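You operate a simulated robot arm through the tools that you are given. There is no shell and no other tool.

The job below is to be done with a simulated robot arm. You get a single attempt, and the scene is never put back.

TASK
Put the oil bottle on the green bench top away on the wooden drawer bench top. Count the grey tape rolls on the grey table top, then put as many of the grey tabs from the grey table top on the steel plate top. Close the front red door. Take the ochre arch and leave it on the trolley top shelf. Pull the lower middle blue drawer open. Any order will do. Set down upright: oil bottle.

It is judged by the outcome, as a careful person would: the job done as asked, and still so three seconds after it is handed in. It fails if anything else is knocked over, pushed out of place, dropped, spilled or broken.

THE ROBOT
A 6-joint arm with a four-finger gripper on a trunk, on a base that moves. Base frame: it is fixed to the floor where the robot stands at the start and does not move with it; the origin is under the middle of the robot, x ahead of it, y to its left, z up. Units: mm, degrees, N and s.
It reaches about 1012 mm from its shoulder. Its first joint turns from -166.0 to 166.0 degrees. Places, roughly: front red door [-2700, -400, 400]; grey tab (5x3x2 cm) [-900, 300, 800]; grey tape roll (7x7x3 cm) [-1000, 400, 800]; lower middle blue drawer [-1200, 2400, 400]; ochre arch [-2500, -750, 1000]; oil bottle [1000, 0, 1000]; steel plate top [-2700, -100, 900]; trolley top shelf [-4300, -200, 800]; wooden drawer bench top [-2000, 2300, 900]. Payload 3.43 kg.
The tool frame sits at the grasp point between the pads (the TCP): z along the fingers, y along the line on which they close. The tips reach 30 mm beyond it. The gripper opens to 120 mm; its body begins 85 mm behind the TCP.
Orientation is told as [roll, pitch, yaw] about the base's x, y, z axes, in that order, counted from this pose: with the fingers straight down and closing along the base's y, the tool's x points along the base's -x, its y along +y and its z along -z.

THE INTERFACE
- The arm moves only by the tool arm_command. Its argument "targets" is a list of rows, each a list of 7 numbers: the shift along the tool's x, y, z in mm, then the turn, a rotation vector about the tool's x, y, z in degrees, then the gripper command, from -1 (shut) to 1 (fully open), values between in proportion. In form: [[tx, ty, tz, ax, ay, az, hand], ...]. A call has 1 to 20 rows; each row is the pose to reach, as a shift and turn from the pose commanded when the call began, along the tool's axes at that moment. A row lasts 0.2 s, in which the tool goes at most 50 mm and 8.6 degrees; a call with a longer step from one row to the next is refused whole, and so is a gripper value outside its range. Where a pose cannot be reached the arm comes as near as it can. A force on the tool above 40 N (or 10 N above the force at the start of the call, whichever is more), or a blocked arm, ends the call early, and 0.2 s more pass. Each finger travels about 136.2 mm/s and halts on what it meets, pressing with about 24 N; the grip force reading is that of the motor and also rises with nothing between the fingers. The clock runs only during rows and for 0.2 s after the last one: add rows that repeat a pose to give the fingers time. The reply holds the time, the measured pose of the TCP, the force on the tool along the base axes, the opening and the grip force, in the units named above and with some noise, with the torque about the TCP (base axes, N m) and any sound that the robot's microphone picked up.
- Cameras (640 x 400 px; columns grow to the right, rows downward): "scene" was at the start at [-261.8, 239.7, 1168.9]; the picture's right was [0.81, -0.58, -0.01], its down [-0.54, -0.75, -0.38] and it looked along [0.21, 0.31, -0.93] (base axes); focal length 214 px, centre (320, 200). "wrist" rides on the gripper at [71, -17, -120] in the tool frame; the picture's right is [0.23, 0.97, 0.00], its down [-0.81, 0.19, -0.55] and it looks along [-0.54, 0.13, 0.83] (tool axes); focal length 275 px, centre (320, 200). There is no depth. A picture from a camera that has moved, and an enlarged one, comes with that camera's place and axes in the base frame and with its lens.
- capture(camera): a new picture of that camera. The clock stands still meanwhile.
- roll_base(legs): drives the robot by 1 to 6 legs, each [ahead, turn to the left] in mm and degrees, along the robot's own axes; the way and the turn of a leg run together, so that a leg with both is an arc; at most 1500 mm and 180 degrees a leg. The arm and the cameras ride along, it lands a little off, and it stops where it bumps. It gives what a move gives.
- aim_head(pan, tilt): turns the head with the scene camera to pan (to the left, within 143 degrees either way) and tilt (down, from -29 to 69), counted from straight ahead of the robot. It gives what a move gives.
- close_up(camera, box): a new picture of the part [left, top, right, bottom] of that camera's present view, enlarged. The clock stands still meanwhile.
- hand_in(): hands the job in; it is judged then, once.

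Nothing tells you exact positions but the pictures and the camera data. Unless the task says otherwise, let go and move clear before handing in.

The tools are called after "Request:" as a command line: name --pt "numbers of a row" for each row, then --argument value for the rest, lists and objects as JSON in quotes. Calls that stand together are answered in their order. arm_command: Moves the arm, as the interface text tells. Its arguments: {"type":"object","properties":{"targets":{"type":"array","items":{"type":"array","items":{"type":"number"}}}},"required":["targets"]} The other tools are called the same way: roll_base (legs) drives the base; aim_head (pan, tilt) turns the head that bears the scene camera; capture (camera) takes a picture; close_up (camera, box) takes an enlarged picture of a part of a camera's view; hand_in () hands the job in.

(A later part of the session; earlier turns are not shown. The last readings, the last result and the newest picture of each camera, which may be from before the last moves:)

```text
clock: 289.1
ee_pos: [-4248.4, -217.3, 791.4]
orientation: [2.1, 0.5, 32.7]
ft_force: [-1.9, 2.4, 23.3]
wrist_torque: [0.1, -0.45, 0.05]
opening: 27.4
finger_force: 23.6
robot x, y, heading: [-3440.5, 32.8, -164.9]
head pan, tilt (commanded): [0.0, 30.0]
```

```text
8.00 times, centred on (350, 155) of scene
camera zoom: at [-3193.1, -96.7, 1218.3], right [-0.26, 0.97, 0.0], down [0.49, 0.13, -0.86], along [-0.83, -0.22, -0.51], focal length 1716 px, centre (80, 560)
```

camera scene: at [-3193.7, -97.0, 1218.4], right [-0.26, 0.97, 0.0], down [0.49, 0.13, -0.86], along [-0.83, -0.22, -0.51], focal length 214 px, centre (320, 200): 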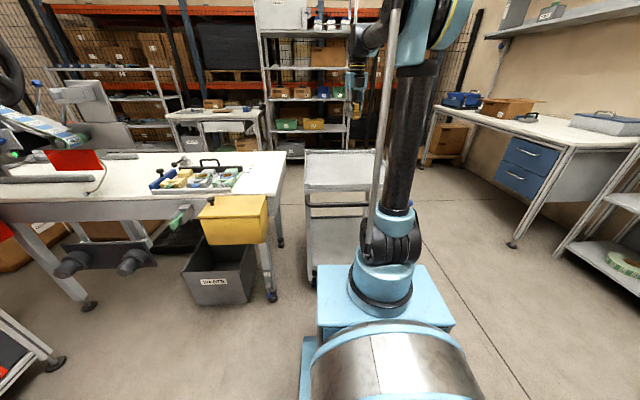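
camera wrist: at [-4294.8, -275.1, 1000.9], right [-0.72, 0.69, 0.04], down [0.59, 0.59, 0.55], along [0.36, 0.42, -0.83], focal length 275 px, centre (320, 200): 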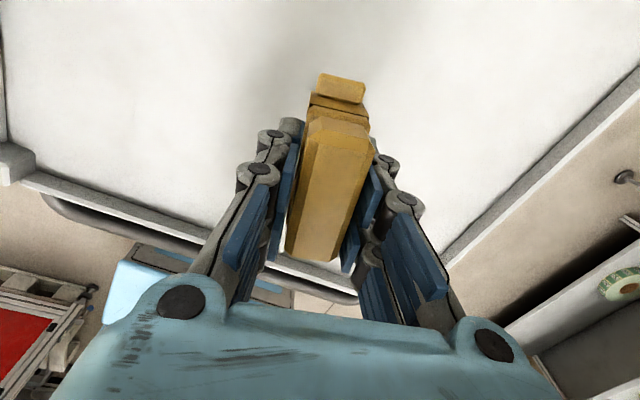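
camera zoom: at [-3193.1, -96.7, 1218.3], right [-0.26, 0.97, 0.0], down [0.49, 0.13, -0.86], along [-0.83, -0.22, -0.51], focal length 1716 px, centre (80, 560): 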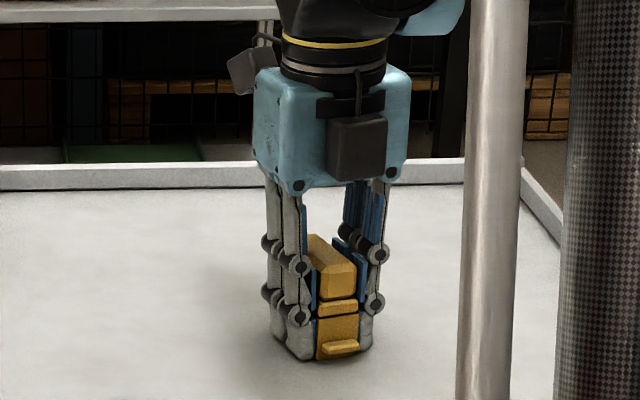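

The arch rests on the shelf. I'll open the fingers and lift straight up.

Request:
arm_command --pt "0 0 -1 0 0 0 -0.4" --pt "0 0 -2 0 0 0 -0.1" --pt "0 0 -2 0 0 0 0.2" --pt "0 0 -2 0 0 0 0.2" --pt "0 0 -20 0 0 0 0.2" --pt "0 0 -50 0 0 0 0.2" --pt "0 0 -90 0 0 0 0.2" --pt "0 0 -135 0 0 0 0.2" --pt "0 0 -180 0 0 0 0.2" --pt "0 0 -225 0 0 0 0.2"

Request:
close_up --camera "scene" --box '[290, 110, 410, 200]'

Request:
capture --camera "wrist"

```text
clock: 291.3
ee_pos: [-4243.6, -221.8, 1017.5]
orientation: [1.9, 0.4, 32.7]
ft_force: [-0.3, -0.5, 0.9]
wrist_torque: [-0.01, -0.01, -0.01]
opening: 72.0
finger_force: 0.2
robot x, y, heading: [-3438.6, 32.4, -165.1]
head pan, tilt (commanded): [0.0, 30.0]
```

```text
4.44 times, centred on (350, 155) of scene
camera zoom: at [-3193.9, -97.0, 1218.5], right [-0.26, 0.97, 0.0], down [0.49, 0.13, -0.86], along [-0.83, -0.22, -0.51], focal length 953 px, centre (187, 400)
```

zoom: 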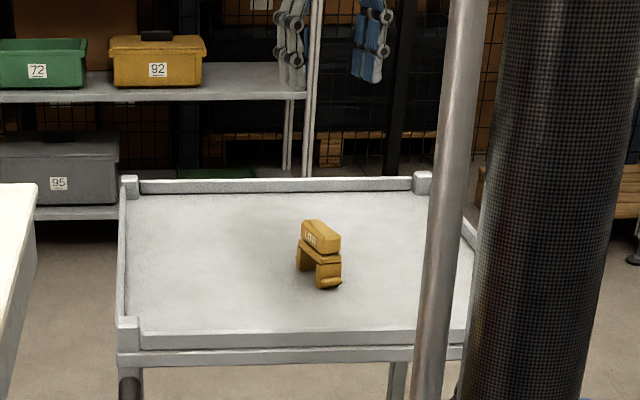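

```text
taken
camera wrist: at [-4291.0, -277.7, 1136.4], right [-0.72, 0.69, 0.04], down [0.59, 0.59, 0.55], along [0.36, 0.42, -0.83], focal length 275 px, centre (320, 200)
```

wrist: 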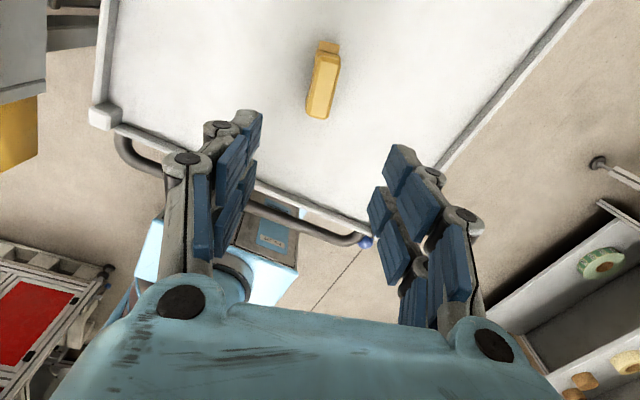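

The arch stands on the trolley. Now for the three tabs: I'll draw the arm in and back up along the corridor toward the grey table.

Request:
arm_command --pt "-40 -10.5 -20 0 0 0 0.2" --pt "-80 -21 -40 0 0 0 0.2" --pt "-120 -31.5 -55 0 0 0 0.2" --pt "-160 -42 -65 0 0 0 0.2" --pt "-200 -52.5 -75 0 0 0 0.2" --pt "-241 -63.5 -80 0 0 0 0.2"

Request:
roll_base --legs '[[0, 31], [-450, 0], [0, -28]]'

Request:
aim_head --pan 143 --tilt 30

Request:
capture --camera "scene"

```text
clock: 292.7
ee_pos: [-4005.1, -146.6, 1091.2]
orientation: [2.0, 0.5, 32.7]
ft_force: [-1.5, 0.2, -0.8]
wrist_torque: [0.02, -0.04, 0.01]
opening: 72.0
finger_force: 0.0
robot x, y, heading: [-3439.5, 36.2, -165.0]
head pan, tilt (commanded): [0.0, 30.0]
```

```text
clock: 298.7
ee_pos: [-3681.6, 151.6, 1091.8]
orientation: [2.1, 0.5, 35.2]
ft_force: [-0.4, 0.5, 0.3]
wrist_torque: [-0.01, 0.01, 0.0]
opening: 71.8
finger_force: 0.0
robot x, y, heading: [-3123.8, 353.5, -162.2]
head pan, tilt (commanded): [0.0, 30.0]
```

```text
clock: 300.9
ee_pos: [-3669.9, 156.0, 1098.8]
orientation: [2.2, 1.1, 35.3]
ft_force: [0.2, 0.6, 1.1]
wrist_torque: [-0.04, 0.0, -0.01]
opening: 72.2
finger_force: 0.0
robot x, y, heading: [-3124.4, 351.6, -162.9]
head pan, tilt (commanded): [143.0, 30.0]
```

```text
taken
camera scene: at [-2701.3, 230.1, 1220.6], right [-0.33, -0.94, -0.01], down [-0.46, 0.17, -0.87], along [0.82, -0.29, -0.49], focal length 214 px, centre (320, 200)
```

scene: 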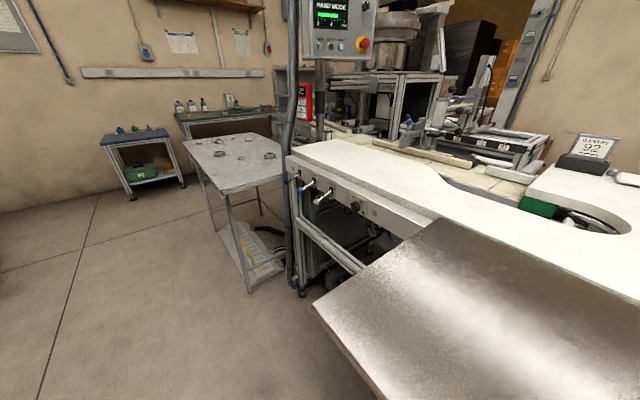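

I'm aligned in the corridor at v = 1300. I'll reverse along it to the near end of the grey table.

Request:
roll_base --legs '[[-1200, 0], [-1040, 0]]'

Request:
aim_head --pan 60 --tilt 35

Request:
capture --camera "scene"

```text
clock: 312.1
ee_pos: [-1537.1, 820.7, 1098.3]
orientation: [2.1, 1.1, 35.0]
ft_force: [-0.8, -0.9, -0.1]
wrist_torque: [0.0, 0.01, -0.01]
opening: 72.1
finger_force: 0.0
robot x, y, heading: [-991.0, 1014.2, -162.7]
head pan, tilt (commanded): [143.0, 30.0]
```

```text
clock: 313.7
ee_pos: [-1523.7, 824.1, 1105.7]
orientation: [2.5, 1.8, 35.1]
ft_force: [0.6, 1.1, -0.5]
wrist_torque: [-0.02, 0.01, 0.03]
opening: 72.1
finger_force: 0.1
robot x, y, heading: [-989.0, 1010.9, -162.7]
head pan, tilt (commanded): [60.0, 35.0]
```

```text
taken
camera scene: at [-672.8, 835.6, 1211.2], right [-0.98, 0.22, -0.01], down [0.14, 0.56, -0.82], along [-0.17, -0.8, -0.58], focal length 214 px, centre (320, 200)
```

scene: 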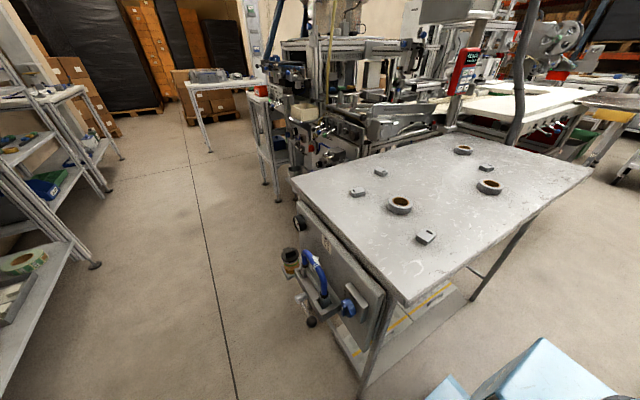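

From this view and earlier ones the tab tops are near z 835, and the nearest tab is at about (-1000, 530). I'll swing the arm to my left over the table, staying high.

Request:
arm_command --pt "24.4 -35.2 0 0 0 -5.89 0.2" --pt "31.3 -75.7 0 0 0 -11.78 0.2" --pt "34 -116.7 0 0 0 -17.67 0.2" --pt "32.4 -157.8 0 0 0 -23.56 0.2" --pt "26.7 -198.5 0 0 0 -29.45 0.2" --pt "16.8 -238.4 0 0 0 -35.34 0.2" --pt "2.9 -277.1 0 0 0 -41.23 0.2" --pt "-14.9 -314.1 0 0 0 -47.12 0.2" --pt "-36.4 -349.1 0 0 0 -53.01 0.2" --pt "-61.4 -381.8 0 0 0 -58.9 0.2" --pt "-89.6 -411.6 0 0 0 -64.79 0.2" --pt "-120.7 -438.5 0 0 0 -70.68 0.2" --pt "-154.4 -461.9 0 0 0 -76.57 0.2" --pt "-190.4 -481.9 0 0 0 -82.46 0.2" --pt "-228.2 -498 0 0 0 -88.35 0.2" --pt "-267.5 -510.2 0 0 0 -94.24 0.2"

Request:
capture --camera "wrist"

Request:
capture --camera "scene"

```text
clock: 317.1
ee_pos: [-1012.9, 560.9, 1076.0]
orientation: [1.5, -2.6, 129.2]
ft_force: [-0.3, -0.3, 0.2]
wrist_torque: [0.03, -0.03, 0.01]
opening: 71.9
finger_force: 0.0
out of reach, approached as far as the arm can: row 8, 9, 10
robot x, y, heading: [-988.9, 1014.3, -162.9]
head pan, tilt (commanded): [60.0, 35.0]
```

```text
taken
camera wrist: at [-948.1, 514.4, 1192.0], right [-0.61, -0.79, 0.02], down [-0.63, 0.5, 0.59], along [-0.48, 0.35, -0.81], focal length 275 px, centre (320, 200)
```

wrist: 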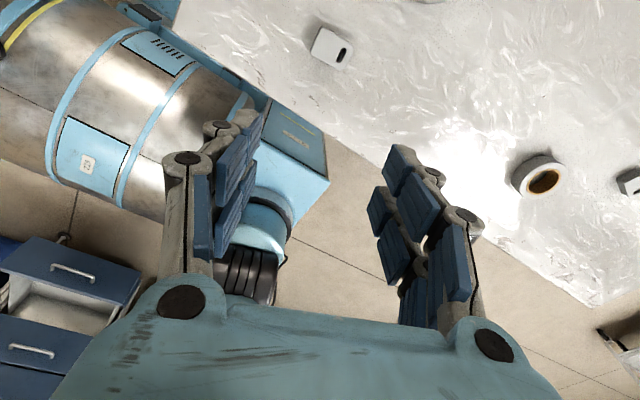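

```text
taken
camera scene: at [-673.0, 835.5, 1211.3], right [-0.98, 0.22, -0.01], down [0.14, 0.56, -0.82], along [-0.17, -0.8, -0.58], focal length 214 px, centre (320, 200)
```

scene: 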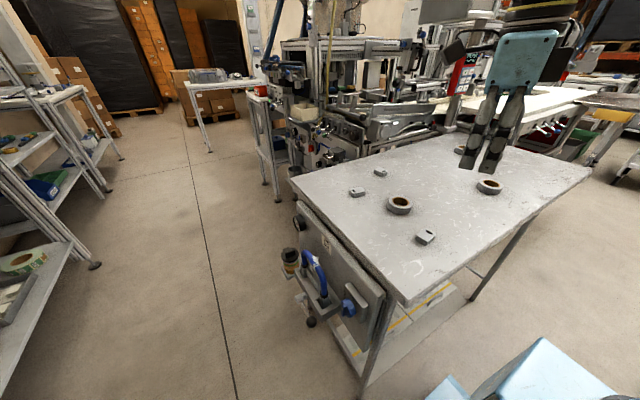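

Request:
close_up --camera "wrist" --box '[280, 0, 400, 80]'

Request:
close_up --camera "scene" --box '[390, 210, 470, 260]'

```text
5.00 times, centred on (340, 40) of wrist
camera zoom: at [-948.1, 514.4, 1192.0], right [-0.61, -0.79, 0.02], down [-0.63, 0.5, 0.59], along [-0.48, 0.35, -0.81], focal length 1376 px, centre (220, 1000)
```

zoom: 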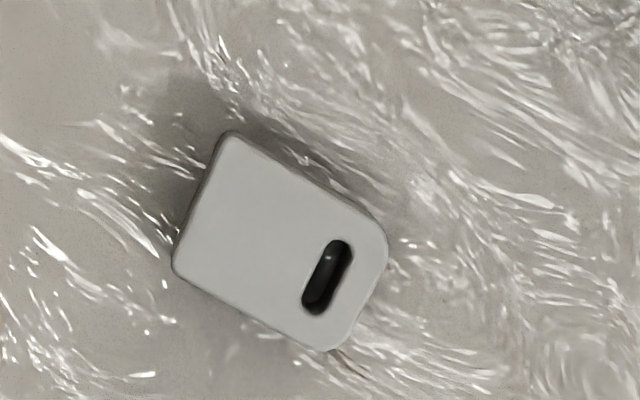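

```text
8.00 times, centred on (430, 235) of scene
camera zoom: at [-673.0, 835.5, 1211.3], right [-0.98, 0.22, -0.01], down [0.14, 0.56, -0.82], along [-0.17, -0.8, -0.58], focal length 1716 px, centre (-560, -80)
```

zoom: 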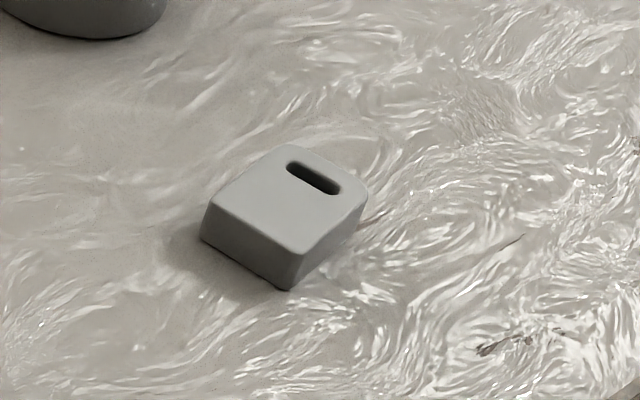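

The tab lies with its long axis at a heading of about 27°, centred near (-998, 528). I'll close across its long ends, so I turn the hand slightly and come down above it.

Request:
arm_command --pt "8.6 2 34.8 0.3 0.5 2.4 0.5" --pt "17.1 4 69.7 0.6 1 4.7 0.5" --pt "25.7 5.9 104.5 0.9 1.6 7.1 0.5" --pt "34.2 7.9 139.4 1.2 2.1 9.4 0.5" --pt "42.8 9.9 174.2 1.5 2.6 11.8 0.5" --pt "42.8 9.9 174.2 1.5 2.6 11.8 0.5"

Request:
capture --camera "wrist"

Request:
close_up --camera "scene" --box '[370, 170, 490, 260]'

```text
clock: 318.5
ee_pos: [-1049.9, 502.9, 901.2]
orientation: [-0.5, 0.5, 119.2]
ft_force: [0.5, 0.1, -0.1]
wrist_torque: [-0.03, -0.03, -0.03]
opening: 90.0
finger_force: 0.0
out of reach, approached as far as the arm can: row 2, 3, 4, 5, 6
robot x, y, heading: [-990.1, 1014.0, -162.9]
head pan, tilt (commanded): [60.0, 35.0]
```

```text
taken
camera wrist: at [-1001.8, 448.6, 1021.4], right [-0.74, -0.68, -0.01], down [-0.57, 0.62, 0.54], along [-0.36, 0.41, -0.84], focal length 275 px, centre (320, 200)
```

wrist: 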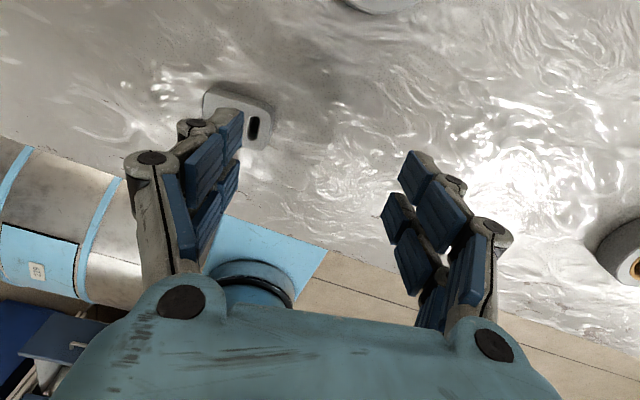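

```text
4.44 times, centred on (430, 215) of scene
camera zoom: at [-672.9, 835.6, 1211.2], right [-0.98, 0.22, -0.01], down [0.14, 0.56, -0.82], along [-0.17, -0.8, -0.58], focal length 953 px, centre (-169, 133)
```

zoom: 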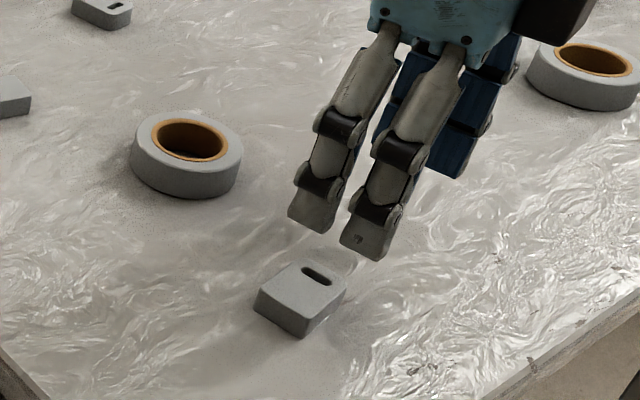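

The wrist can't turn further that way at this spot. I'll rotate the hand the other way by about 88° so it closes across the tab's short side instead.

Request:
arm_command --pt "0.5 -7 -10 0 0 -8.02 0.3" --pt "1 -14 -20 0 0 -16.04 0.2" --pt "1.5 -21 -20 0 0 -24.06 0.2" --pt "2 -28 -20 0 0 -32.08 0.2" --pt "2.3 -35 -20 0 0 -40.1 0.2" --pt "2.6 -42 -20 0 0 -48.12 0.2" --pt "2.9 -48 -20 0 0 -56.14 0.2" --pt "3.2 -54 -20 0 0 -64.16 0.2" --pt "3.6 -57 -20 0 0 -72.18 0.2" --pt "3.6 -57 -20 0 0 -80.2 0.2" --pt "3.6 -57 -20 0 0 -88.2 0.2" --pt "3.6 -57 -20 0 0 -88.2 0.2"

Request:
capture --camera "wrist"

Request:
close_up --camera "scene" --box '[370, 170, 490, 260]'

```text
clock: 321.1
ee_pos: [-998.2, 526.4, 921.2]
orientation: [0.3, -0.3, -154.1]
ft_force: [0.4, -0.6, -0.4]
wrist_torque: [-0.01, 0.01, 0.01]
opening: 71.9
finger_force: 0.1
robot x, y, heading: [-992.1, 1014.9, -162.4]
head pan, tilt (commanded): [60.0, 35.0]
```

```text
taken
camera wrist: at [-941.2, 573.0, 1040.4], right [0.63, -0.78, 0.0], down [-0.65, -0.52, 0.56], along [-0.43, -0.35, -0.83], focal length 275 px, centre (320, 200)
```

wrist: 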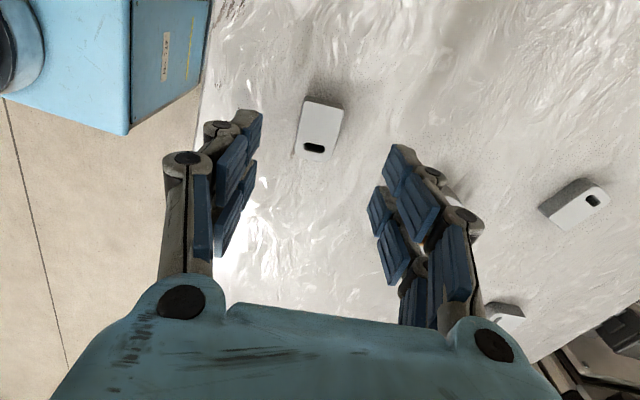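

```text
4.44 times, centred on (430, 215) of scene
camera zoom: at [-672.8, 835.6, 1211.2], right [-0.98, 0.22, -0.01], down [0.14, 0.56, -0.82], along [-0.17, -0.8, -0.58], focal length 953 px, centre (-169, 133)
```

zoom: 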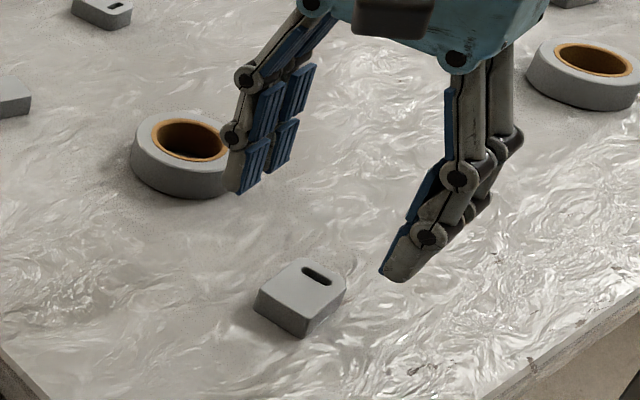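

Now the hand is aligned with the tab's short side. I'll narrow the opening a bit and descend.

Request:
arm_command --pt "1 0 20 0 0 0 -0.1" --pt "1 0 40 0 0 0 -0.1" --pt "1 0 55 0 0 0 -0.1" --pt "1 0 55 0 0 0 -0.1"

Request:
capture --camera "wrist"

Request:
close_up --camera "scene" --box '[390, 200, 470, 260]'

```text
clock: 322.1
ee_pos: [-998.1, 525.8, 864.2]
orientation: [0.2, -0.2, -154.3]
ft_force: [-0.6, 0.0, 0.2]
wrist_torque: [0.0, -0.03, -0.03]
opening: 53.8
finger_force: 0.1
robot x, y, heading: [-991.0, 1008.7, -162.5]
head pan, tilt (commanded): [60.0, 35.0]
```

```text
taken
camera wrist: at [-940.7, 573.0, 984.5], right [0.63, -0.78, 0.0], down [-0.65, -0.52, 0.56], along [-0.43, -0.35, -0.83], focal length 275 px, centre (320, 200)
```

wrist: 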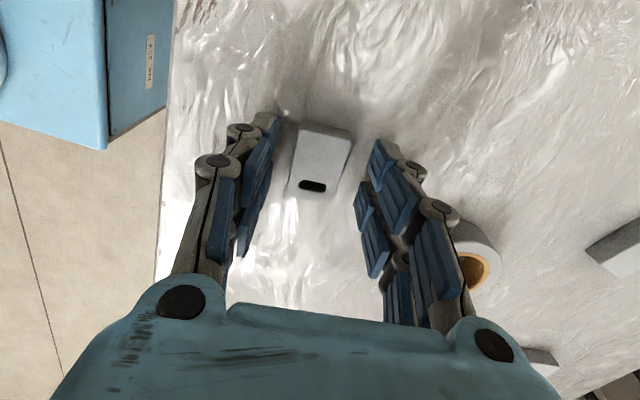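

```text
6.67 times, centred on (430, 230) of scene
camera zoom: at [-672.8, 835.6, 1211.2], right [-0.98, 0.22, -0.01], down [0.14, 0.56, -0.82], along [-0.17, -0.8, -0.58], focal length 1430 px, centre (-413, 0)
```

zoom: 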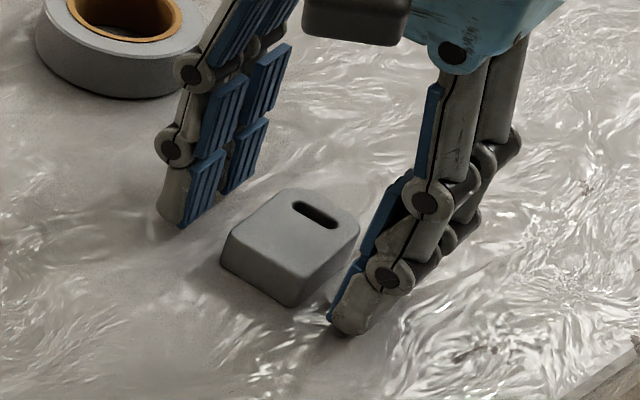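

Request:
arm_command --pt "0 0 6 0 0 0 -0.1" --pt "0 0 12 0 0 0 -0.1"

Request:
close_up --camera "scene" --box '[390, 200, 470, 260]'

```text
clock: 322.7
ee_pos: [-987.5, 530.3, 859.1]
orientation: [0.2, -1.0, -154.3]
ft_force: [2.1, 0.8, 6.1]
wrist_torque: [0.2, -0.23, -0.05]
opening: 28.9
finger_force: 37.7
robot x, y, heading: [-985.1, 1015.1, -162.7]
head pan, tilt (commanded): [60.0, 35.0]
stopped in row 2: the force on the tool passed its limit at 67 N (the readings are from after the stop); the commanded pose is now the measured one
```

```text
6.67 times, centred on (430, 230) of scene
camera zoom: at [-673.0, 835.7, 1211.3], right [-0.98, 0.22, -0.01], down [0.14, 0.56, -0.82], along [-0.17, -0.8, -0.58], focal length 1430 px, centre (-413, 0)
```

zoom: 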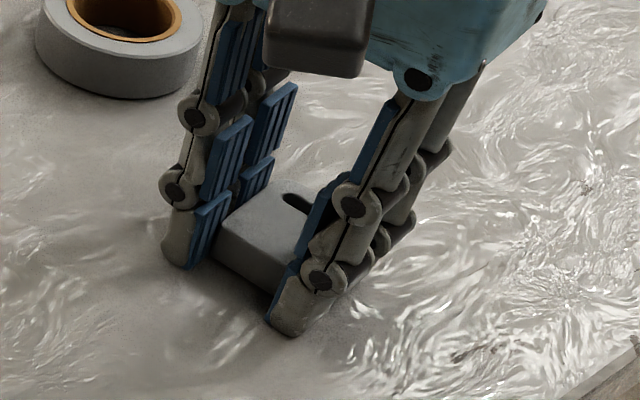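

The fingertips touched the table and already sit against the tab's sides. I'll close firmly and lift.

Request:
arm_command --pt "0 0 -1 0 0 0 -0.6" --pt "0 0 -2 0 0 0 -1" --pt "0 0 -2 0 0 0 -1" --pt "0 0 -2 0 0 0 -1"

Request:
capture --camera "wrist"

Request:
close_up --camera "scene" --box '[390, 200, 470, 260]'

```text
clock: 323.7
ee_pos: [-988.7, 529.0, 861.9]
orientation: [0.2, -1.0, -154.3]
ft_force: [0.3, 0.1, -1.0]
wrist_torque: [0.0, 0.0, 0.01]
opening: 28.9
finger_force: 24.2
robot x, y, heading: [-992.3, 1015.8, -162.7]
head pan, tilt (commanded): [60.0, 35.0]
```

```text
taken
camera wrist: at [-929.4, 575.8, 980.3], right [0.63, -0.78, 0.0], down [-0.64, -0.52, 0.57], along [-0.44, -0.36, -0.82], focal length 275 px, centre (320, 200)
```

wrist: 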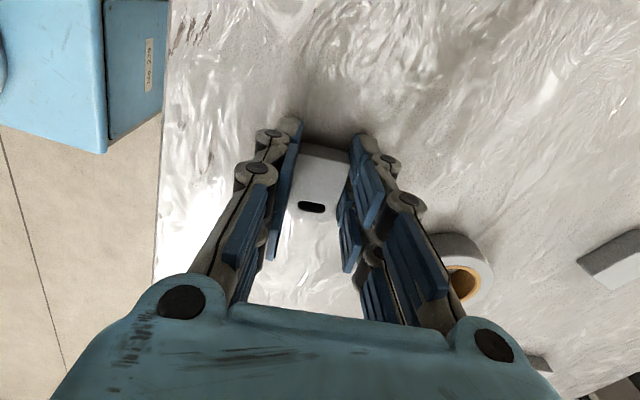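

```text
6.67 times, centred on (430, 230) of scene
camera zoom: at [-672.9, 835.6, 1211.2], right [-0.98, 0.22, -0.01], down [0.14, 0.56, -0.82], along [-0.17, -0.8, -0.58], focal length 1430 px, centre (-413, 0)
```

zoom: 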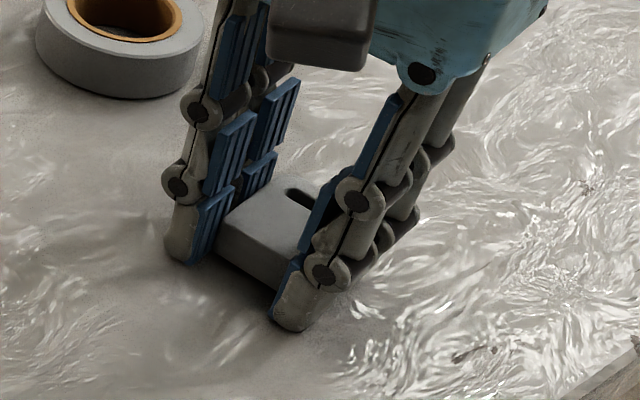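

The tab is gripped at 29 mm. I'll lift it and check.

Request:
arm_command --pt "0 0 -15 0 0 0 -1" --pt "0 0 -35 0 0 0 -1" --pt "0 0 -70 0 0 0 -1" --pt "0 0 -110 0 0 0 -1" --pt "0 0 -150 0 0 0 -1" --pt "0 0 -190 0 0 0 -1" --pt "0 0 -230 0 0 0 -1"

Request:
capture --camera "wrist"

Request:
capture --camera "scene"

```text
clock: 325.3
ee_pos: [-985.3, 532.1, 1091.3]
orientation: [0.3, -1.0, -154.3]
ft_force: [0.0, -0.5, 0.6]
wrist_torque: [-0.02, -0.01, 0.0]
opening: 28.4
finger_force: 23.4
robot x, y, heading: [-991.1, 1015.3, -162.8]
head pan, tilt (commanded): [60.0, 35.0]
```

```text
taken
camera wrist: at [-925.7, 578.8, 1209.8], right [0.63, -0.78, 0.0], down [-0.64, -0.52, 0.57], along [-0.44, -0.36, -0.82], focal length 275 px, centre (320, 200)
```

wrist: 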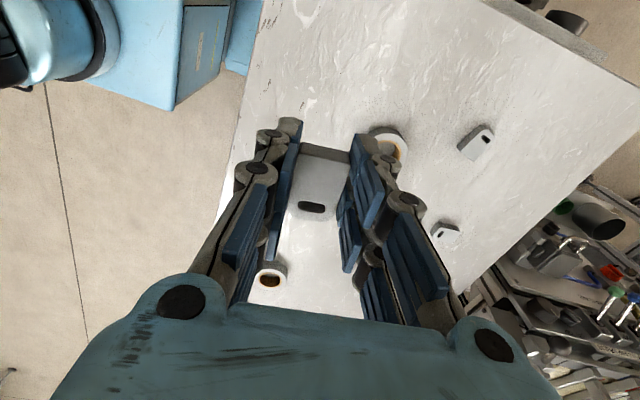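

```text
taken
camera scene: at [-672.9, 835.6, 1211.2], right [-0.98, 0.22, -0.01], down [0.14, 0.56, -0.82], along [-0.17, -0.8, -0.58], focal length 214 px, centre (320, 200)
```

scene: 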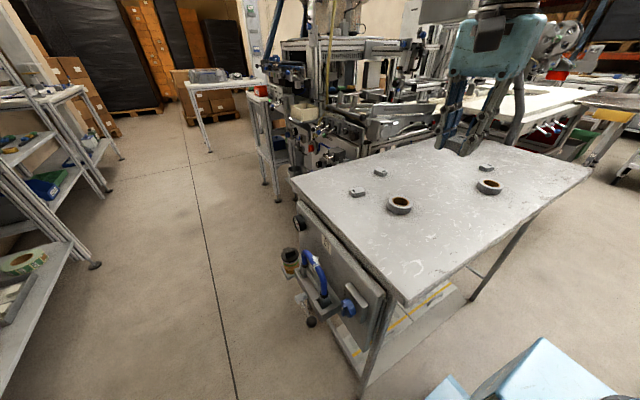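

The tab is up. I'll carry it down the corridor to the steel plate, keeping the arm out over the left side.

Request:
roll_base --legs '[[900, 0], [790, 0]]'

Request:
capture --camera "wrist"

Request:
capture --camera "scene"

```text
clock: 334.0
ee_pos: [-2595.1, 19.3, 1091.4]
orientation: [0.2, -1.0, -154.1]
ft_force: [-0.1, 0.2, 0.6]
wrist_torque: [0.03, 0.0, 0.0]
opening: 28.7
finger_force: 23.9
robot x, y, heading: [-2603.2, 505.7, -162.3]
head pan, tilt (commanded): [60.0, 35.0]
```

```text
taken
camera wrist: at [-2537.4, 67.0, 1209.3], right [0.63, -0.77, 0.0], down [-0.64, -0.52, 0.57], along [-0.44, -0.36, -0.82], focal length 275 px, centre (320, 200)
```

wrist: 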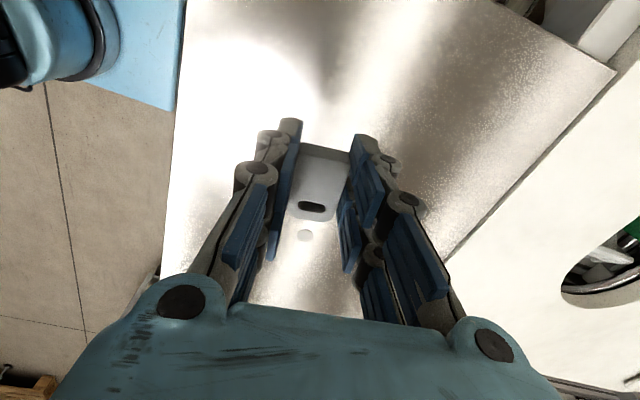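

```text
taken
camera scene: at [-2285.7, 324.9, 1211.2], right [-0.98, 0.21, -0.01], down [0.13, 0.56, -0.82], along [-0.17, -0.8, -0.58], focal length 214 px, centre (320, 200)
```

scene: 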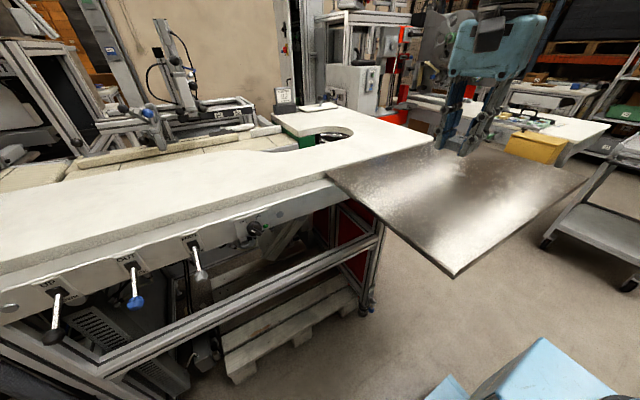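

The hand is over the empty plate. I'll lower the tab and then feel for contact.

Request:
arm_command --pt "0 0 25 0 0 0 -1" --pt "0 0 50 0 0 0 -1" --pt "0 0 70 0 0 0 -1" --pt "0 0 82 0 0 0 -1" --pt "0 0 82 0 0 0 -1"

Request:
close_up --camera "scene" --box '[410, 100, 530, 200]'

```text
clock: 335.2
ee_pos: [-2586.1, 22.6, 1011.6]
orientation: [0.0, -1.6, -154.0]
ft_force: [0.5, 0.0, -0.2]
wrist_torque: [0.03, 0.0, 0.02]
opening: 28.5
finger_force: 24.0
robot x, y, heading: [-2605.7, 503.3, -162.5]
head pan, tilt (commanded): [60.0, 35.0]
```

```text
4.00 times, centred on (470, 150) of scene
camera zoom: at [-2285.7, 324.9, 1211.2], right [-0.98, 0.21, -0.01], down [0.13, 0.56, -0.82], along [-0.17, -0.8, -0.58], focal length 858 px, centre (-280, 400)
```

zoom: 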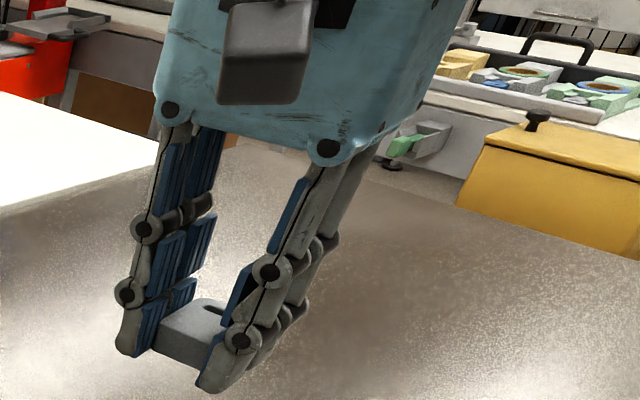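

Request:
arm_command --pt "0 0 5 0 0 0 -1" --pt "0 0 10 0 0 0 -1" --pt "0 0 14 0 0 0 -1"

Request:
close_up --camera "scene" --box '[410, 110, 530, 210]'

```text
clock: 336.0
ee_pos: [-2586.7, 23.7, 996.2]
orientation: [0.1, -1.7, -154.1]
ft_force: [0.6, 0.6, 0.3]
wrist_torque: [-0.04, 0.01, -0.03]
opening: 28.6
finger_force: 24.3
robot x, y, heading: [-2605.4, 502.4, -162.3]
head pan, tilt (commanded): [60.0, 35.0]
```

```text
4.00 times, centred on (470, 160) of scene
camera zoom: at [-2285.7, 324.9, 1211.2], right [-0.98, 0.21, -0.01], down [0.13, 0.56, -0.82], along [-0.17, -0.8, -0.58], focal length 858 px, centre (-280, 360)
```

zoom: 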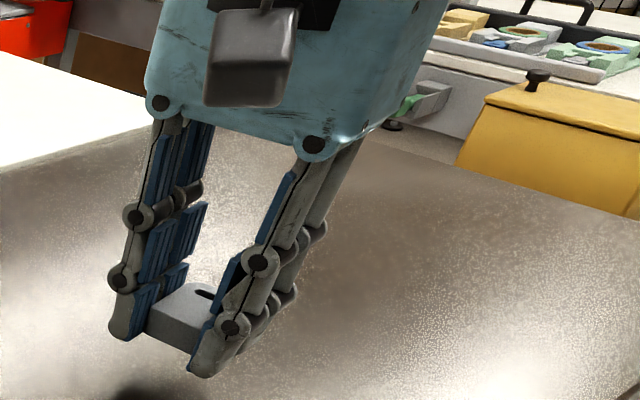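

Request:
arm_command --pt "0 0 5 0 0 0 -1" --pt "0 0 10 0 0 0 -1" --pt "0 0 15 0 0 0 -1"

Request:
close_up --camera "scene" --box '[410, 120, 530, 220]'

```text
clock: 336.8
ee_pos: [-2586.5, 23.2, 981.8]
orientation: [0.1, -1.7, -154.1]
ft_force: [-0.3, -0.2, -0.6]
wrist_torque: [0.02, 0.03, 0.01]
opening: 28.7
finger_force: 23.7
robot x, y, heading: [-2605.1, 504.1, -162.5]
head pan, tilt (commanded): [60.0, 35.0]
```

```text
4.00 times, centred on (470, 170) of scene
camera zoom: at [-2285.7, 324.8, 1211.2], right [-0.98, 0.22, -0.01], down [0.13, 0.56, -0.82], along [-0.17, -0.8, -0.58], focal length 858 px, centre (-280, 320)
```

zoom: 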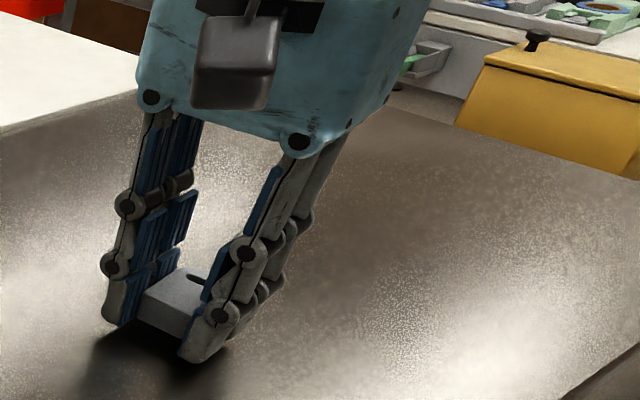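

Close now. A few finer steps to touch.

Request:
arm_command --pt "0 0 2 0 0 0 -1" --pt "0 0 4 0 0 0 -1"

Request:
arm_command --pt "0 0 2 0 0 0 -1" --pt "0 0 4 0 0 0 -1"

Request:
close_up --camera "scene" --box '[410, 120, 530, 220]'

```text
clock: 337.4
ee_pos: [-2585.5, 22.4, 978.1]
orientation: [0.0, -1.7, -154.1]
ft_force: [-0.3, -0.9, -0.7]
wrist_torque: [-0.01, 0.0, 0.03]
opening: 28.8
finger_force: 23.9
robot x, y, heading: [-2602.4, 499.6, -162.7]
head pan, tilt (commanded): [60.0, 35.0]
```

```text
clock: 338.1
ee_pos: [-2576.4, 25.2, 976.9]
orientation: [0.0, -2.3, -154.0]
ft_force: [-1.0, 0.1, 0.0]
wrist_torque: [-0.03, -0.15, 0.05]
opening: 28.7
finger_force: 23.8
robot x, y, heading: [-2606.3, 499.8, -162.5]
head pan, tilt (commanded): [60.0, 35.0]
stopped in row 2: the force on the tool passed its limit at 44 N (the readings are from after the stop); the commanded pose is now the measured one
```

```text
4.00 times, centred on (470, 170) of scene
camera zoom: at [-2286.2, 324.9, 1211.4], right [-0.98, 0.22, -0.01], down [0.13, 0.56, -0.82], along [-0.17, -0.8, -0.58], focal length 858 px, centre (-280, 320)
```

zoom: 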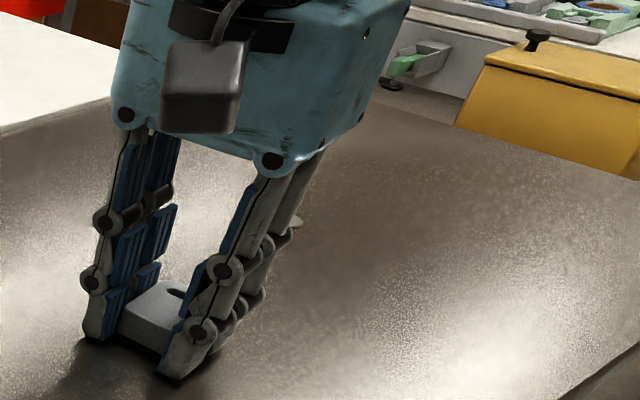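

The tips touched the plate. I'll open and let the tab settle, then lift away.

Request:
arm_command --pt "0 0 0 0 0 0 -0.45" --pt "0 0 0 0 0 0 -0.3" --pt "0 0 0 0 0 0 0" --pt "0 0 0 0 0 0 0.2" --pt "0 0 -15 0 0 0 0.2" --pt "0 0 -45 0 0 0 0.2" --pt "0 0 -85 0 0 0 0.2" --pt "0 0 -125 0 0 0 0.2"

Request:
capture --camera "wrist"

Request:
capture --camera "scene"

```text
clock: 339.9
ee_pos: [-2571.0, 27.4, 1101.7]
orientation: [-0.1, -2.3, -154.1]
ft_force: [-0.2, 0.1, 0.6]
wrist_torque: [-0.01, -0.04, -0.01]
opening: 72.2
finger_force: 0.0
robot x, y, heading: [-2605.6, 504.2, -162.6]
head pan, tilt (commanded): [60.0, 35.0]
```

```text
taken
camera wrist: at [-2510.1, 75.1, 1218.1], right [0.63, -0.77, -0.01], down [-0.62, -0.52, 0.59], along [-0.46, -0.37, -0.81], focal length 275 px, centre (320, 200)
```

wrist: 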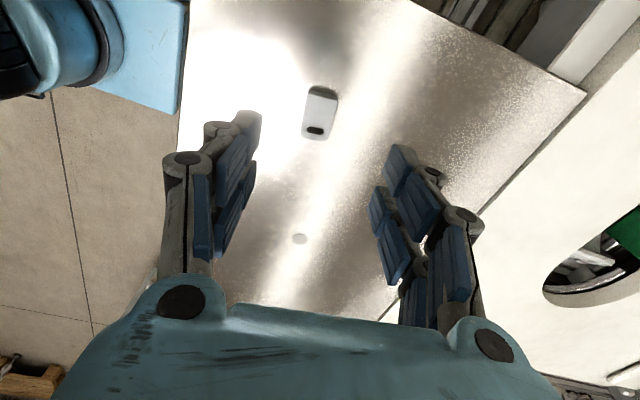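

```text
taken
camera scene: at [-2285.7, 324.8, 1211.2], right [-0.98, 0.22, -0.01], down [0.13, 0.56, -0.82], along [-0.17, -0.8, -0.58], focal length 214 px, centre (320, 200)
```

scene: 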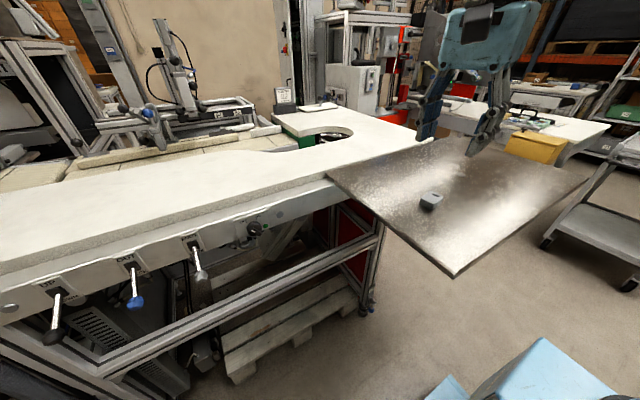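

Tab one is on the plate. Next I'll go back for the tab at about (-1438, 262).

Request:
roll_base --legs '[[-1145, 0]]'

Request:
capture --camera "wrist"

Request:
capture --camera "scene"

```text
clock: 345.8
ee_pos: [-1476.7, 378.7, 1100.8]
orientation: [0.0, -2.4, -153.5]
ft_force: [-0.1, 0.3, -0.6]
wrist_torque: [-0.01, -0.03, -0.01]
opening: 71.7
finger_force: 0.0
robot x, y, heading: [-1510.2, 857.2, -161.8]
head pan, tilt (commanded): [60.0, 35.0]
```

```text
taken
camera wrist: at [-1416.1, 427.2, 1217.7], right [0.64, -0.77, -0.01], down [-0.62, -0.52, 0.59], along [-0.46, -0.37, -0.81], focal length 275 px, centre (320, 200)
```

wrist: 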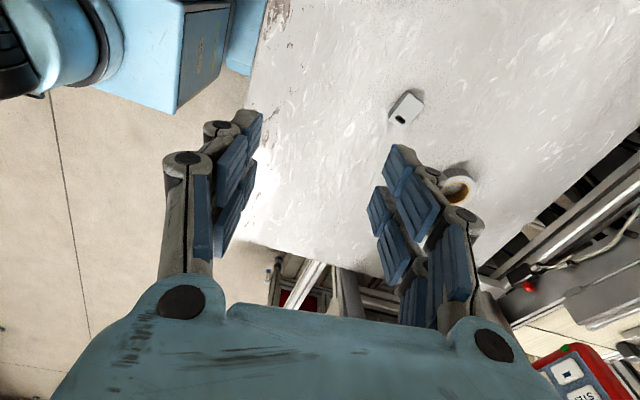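

```text
taken
camera scene: at [-1194.1, 678.9, 1211.2], right [-0.98, 0.21, -0.01], down [0.13, 0.56, -0.82], along [-0.16, -0.8, -0.58], focal length 214 px, centre (320, 200)
```

scene: 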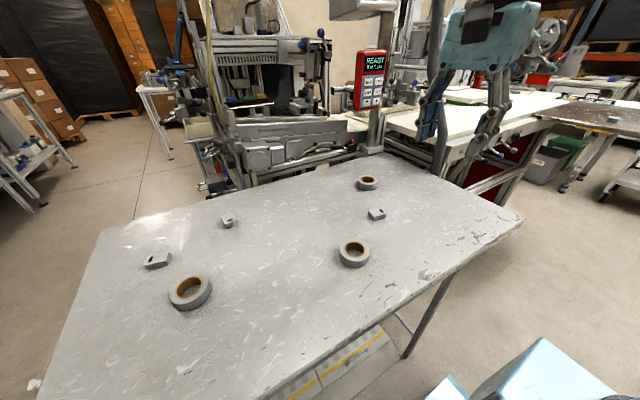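

Request:
close_up --camera "wrist" --box '[340, 60, 480, 160]'

```text
4.00 times, centred on (410, 110) of wrist
camera zoom: at [-1416.1, 427.2, 1217.7], right [0.64, -0.77, -0.01], down [-0.62, -0.52, 0.59], along [-0.46, -0.37, -0.81], focal length 1101 px, centre (-40, 560)
```

zoom: 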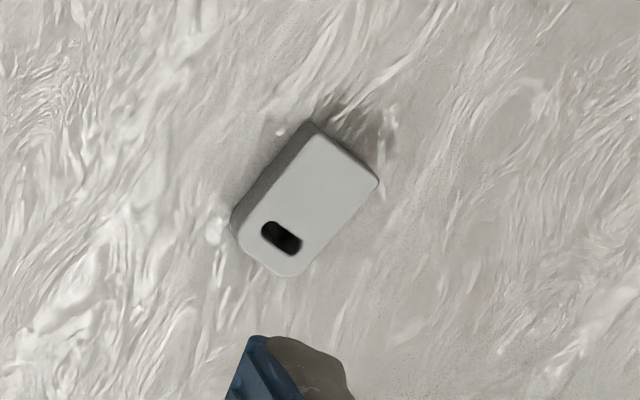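

Request:
arm_command --pt "-1.9 20.8 29.4 0 0.4 3.5 0.2" --pt "-3.9 41.6 58.8 0 0.8 7 0.2" --pt "-5.8 62.5 88.2 0 1.2 10.5 0.2" --pt "-7.7 83.3 117.6 0 1.6 14 0.2" --pt "-9.7 104.1 147 0 2 17.5 0.1" --pt "-11.6 124.9 176.4 0 2.4 21 0" --pt "-11.6 124.9 176.4 0 2.4 21 0"

Request:
capture --camera "wrist"

```text
clock: 347.4
ee_pos: [-1428.9, 260.5, 926.4]
orientation: [0.7, -0.6, -174.5]
ft_force: [0.2, 0.5, -0.4]
wrist_torque: [-0.01, 0.02, 0.02]
opening: 59.8
finger_force: 0.1
robot x, y, heading: [-1516.2, 853.2, -161.7]
head pan, tilt (commanded): [60.0, 35.0]
```

```text
taken
camera wrist: at [-1358.4, 285.1, 1045.4], right [0.32, -0.95, 0.01], down [-0.78, -0.26, 0.56], along [-0.53, -0.19, -0.83], focal length 275 px, centre (320, 200)
```

wrist: 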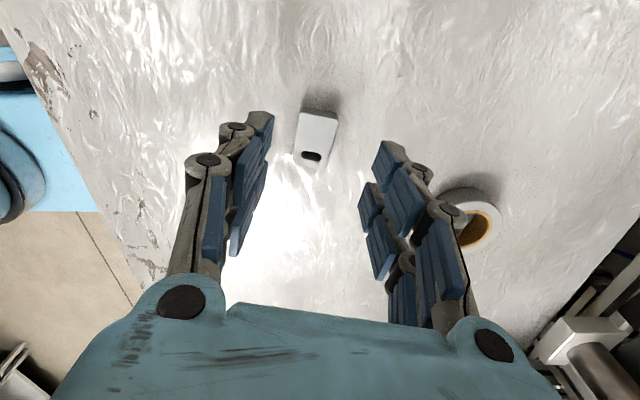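

Request:
arm_command --pt "-3 -1.5 22 0 0 0 -0.1" --pt "-6 -3 44 0 0 0 -0.1" --pt "-6 -3 60 0 0 0 -0.1" --pt "-6 -3 60 0 0 0 -0.1"

Request:
capture --camera "wrist"

Request:
close_up --camera "scene" --box '[330, 170, 430, 240]'

```text
clock: 348.4
ee_pos: [-1435.5, 262.1, 866.1]
orientation: [0.5, -0.5, -174.5]
ft_force: [-0.5, 0.0, 0.6]
wrist_torque: [-0.02, -0.01, -0.02]
opening: 53.7
finger_force: 0.1
robot x, y, heading: [-1514.2, 852.5, -162.0]
head pan, tilt (commanded): [60.0, 35.0]
```

```text
taken
camera wrist: at [-1364.9, 287.0, 985.0], right [0.32, -0.95, 0.01], down [-0.78, -0.26, 0.56], along [-0.53, -0.19, -0.83], focal length 275 px, centre (320, 200)
```

wrist: 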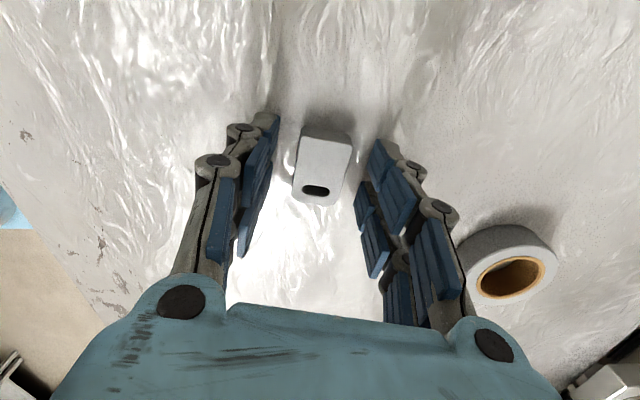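

```text
5.71 times, centred on (380, 205) of scene
camera zoom: at [-1194.1, 678.7, 1211.2], right [-0.98, 0.21, -0.01], down [0.13, 0.56, -0.82], along [-0.16, -0.8, -0.58], focal length 1226 px, centre (-23, 171)
```

zoom: 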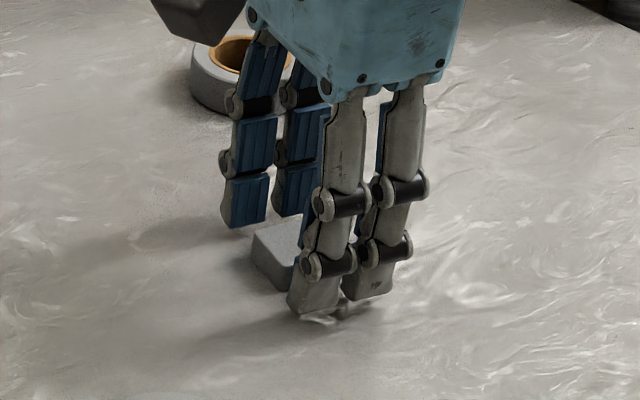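

Request:
arm_command --pt "0 0 2 0 0 0 -0.1" --pt "0 0 4 0 0 0 -0.3" --pt "0 0 4 0 0 0 -0.6" --pt "0 0 4 0 0 0 -1" --pt "0 0 4 0 0 0 -1" --pt "0 0 4 0 0 0 -1"

Request:
capture --camera "wrist"

```text
clock: 349.8
ee_pos: [-1434.6, 261.8, 863.3]
orientation: [0.6, -0.6, -174.5]
ft_force: [0.6, 0.4, 2.0]
wrist_torque: [0.05, -0.01, 0.03]
opening: 28.9
finger_force: 24.2
robot x, y, heading: [-1515.3, 853.4, -161.9]
head pan, tilt (commanded): [60.0, 35.0]
```

```text
taken
camera wrist: at [-1364.5, 287.3, 981.4], right [0.32, -0.95, 0.01], down [-0.78, -0.26, 0.56], along [-0.53, -0.19, -0.83], focal length 275 px, centre (320, 200)
```

wrist: 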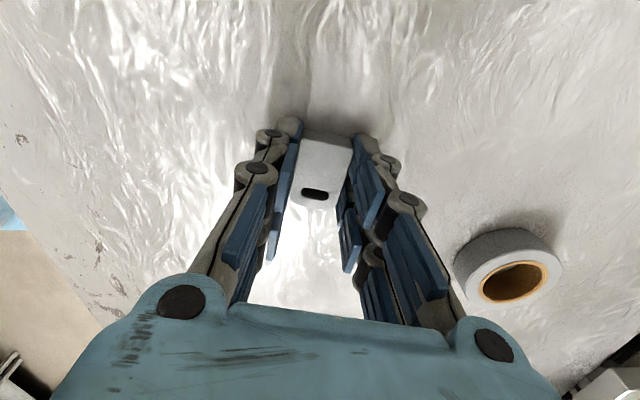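

Gripped. I'll lift it, pull back toward the corridor and carry it to the plate.

Request:
arm_command --pt "0 0 -15 0 0 0 -1" --pt "0 0 -40 0 0 0 -1" --pt "0 0 -75 0 0 0 -1" --pt "0 0 -115 0 0 0 -1" --pt "-4 -18 -150 0 0 0 -1" --pt "-9 -40 -182 0 0 0 -1" --pt "-14 -62 -210 0 0 0 -1" --pt "-19 -85 -228 0 0 0 -1" --pt "-24 -107 -230 0 0 0 -1"

Request:
capture --camera "wrist"

Request:
roll_base --legs '[[700, 0], [610, 0]]'

Request:
capture --camera "wrist"

Request:
capture --camera "scene"

```text
clock: 351.8
ee_pos: [-1466.5, 370.2, 1090.8]
orientation: [0.6, -0.6, -174.5]
ft_force: [0.4, -0.7, -0.1]
wrist_torque: [0.03, 0.05, -0.04]
opening: 28.7
finger_force: 23.3
robot x, y, heading: [-1513.9, 853.5, -162.0]
head pan, tilt (commanded): [60.0, 35.0]
```

```text
taken
camera wrist: at [-1395.8, 395.2, 1210.6], right [0.32, -0.95, 0.01], down [-0.78, -0.26, 0.56], along [-0.53, -0.19, -0.83], focal length 275 px, centre (320, 200)
```

wrist: 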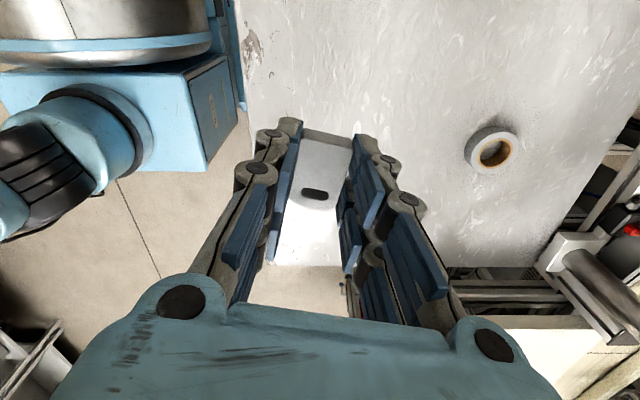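

```text
clock: 358.8
ee_pos: [-2716.5, -37.6, 1091.9]
orientation: [0.6, -0.6, -174.6]
ft_force: [0.2, 0.2, -0.1]
wrist_torque: [-0.04, 0.02, -0.01]
opening: 28.8
finger_force: 23.8
robot x, y, heading: [-2764.3, 445.7, -162.1]
head pan, tilt (commanded): [60.0, 35.0]
```

```text
taken
camera wrist: at [-2645.9, -13.4, 1210.6], right [0.32, -0.95, 0.01], down [-0.78, -0.26, 0.56], along [-0.53, -0.19, -0.83], focal length 275 px, centre (320, 200)
```

wrist: 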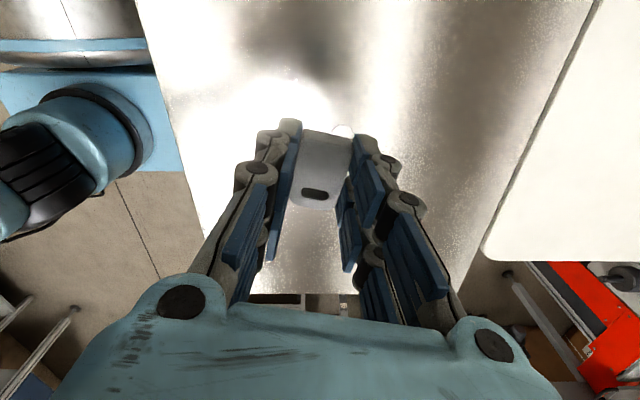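

```text
taken
camera scene: at [-2443.4, 270.0, 1211.2], right [-0.98, 0.21, -0.01], down [0.13, 0.56, -0.82], along [-0.16, -0.8, -0.58], focal length 214 px, centre (320, 200)
```

scene: 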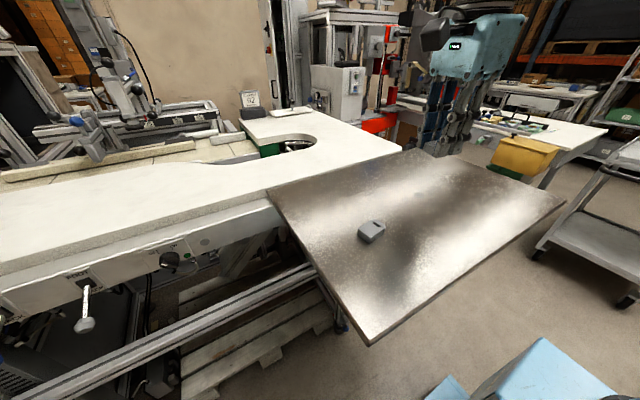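

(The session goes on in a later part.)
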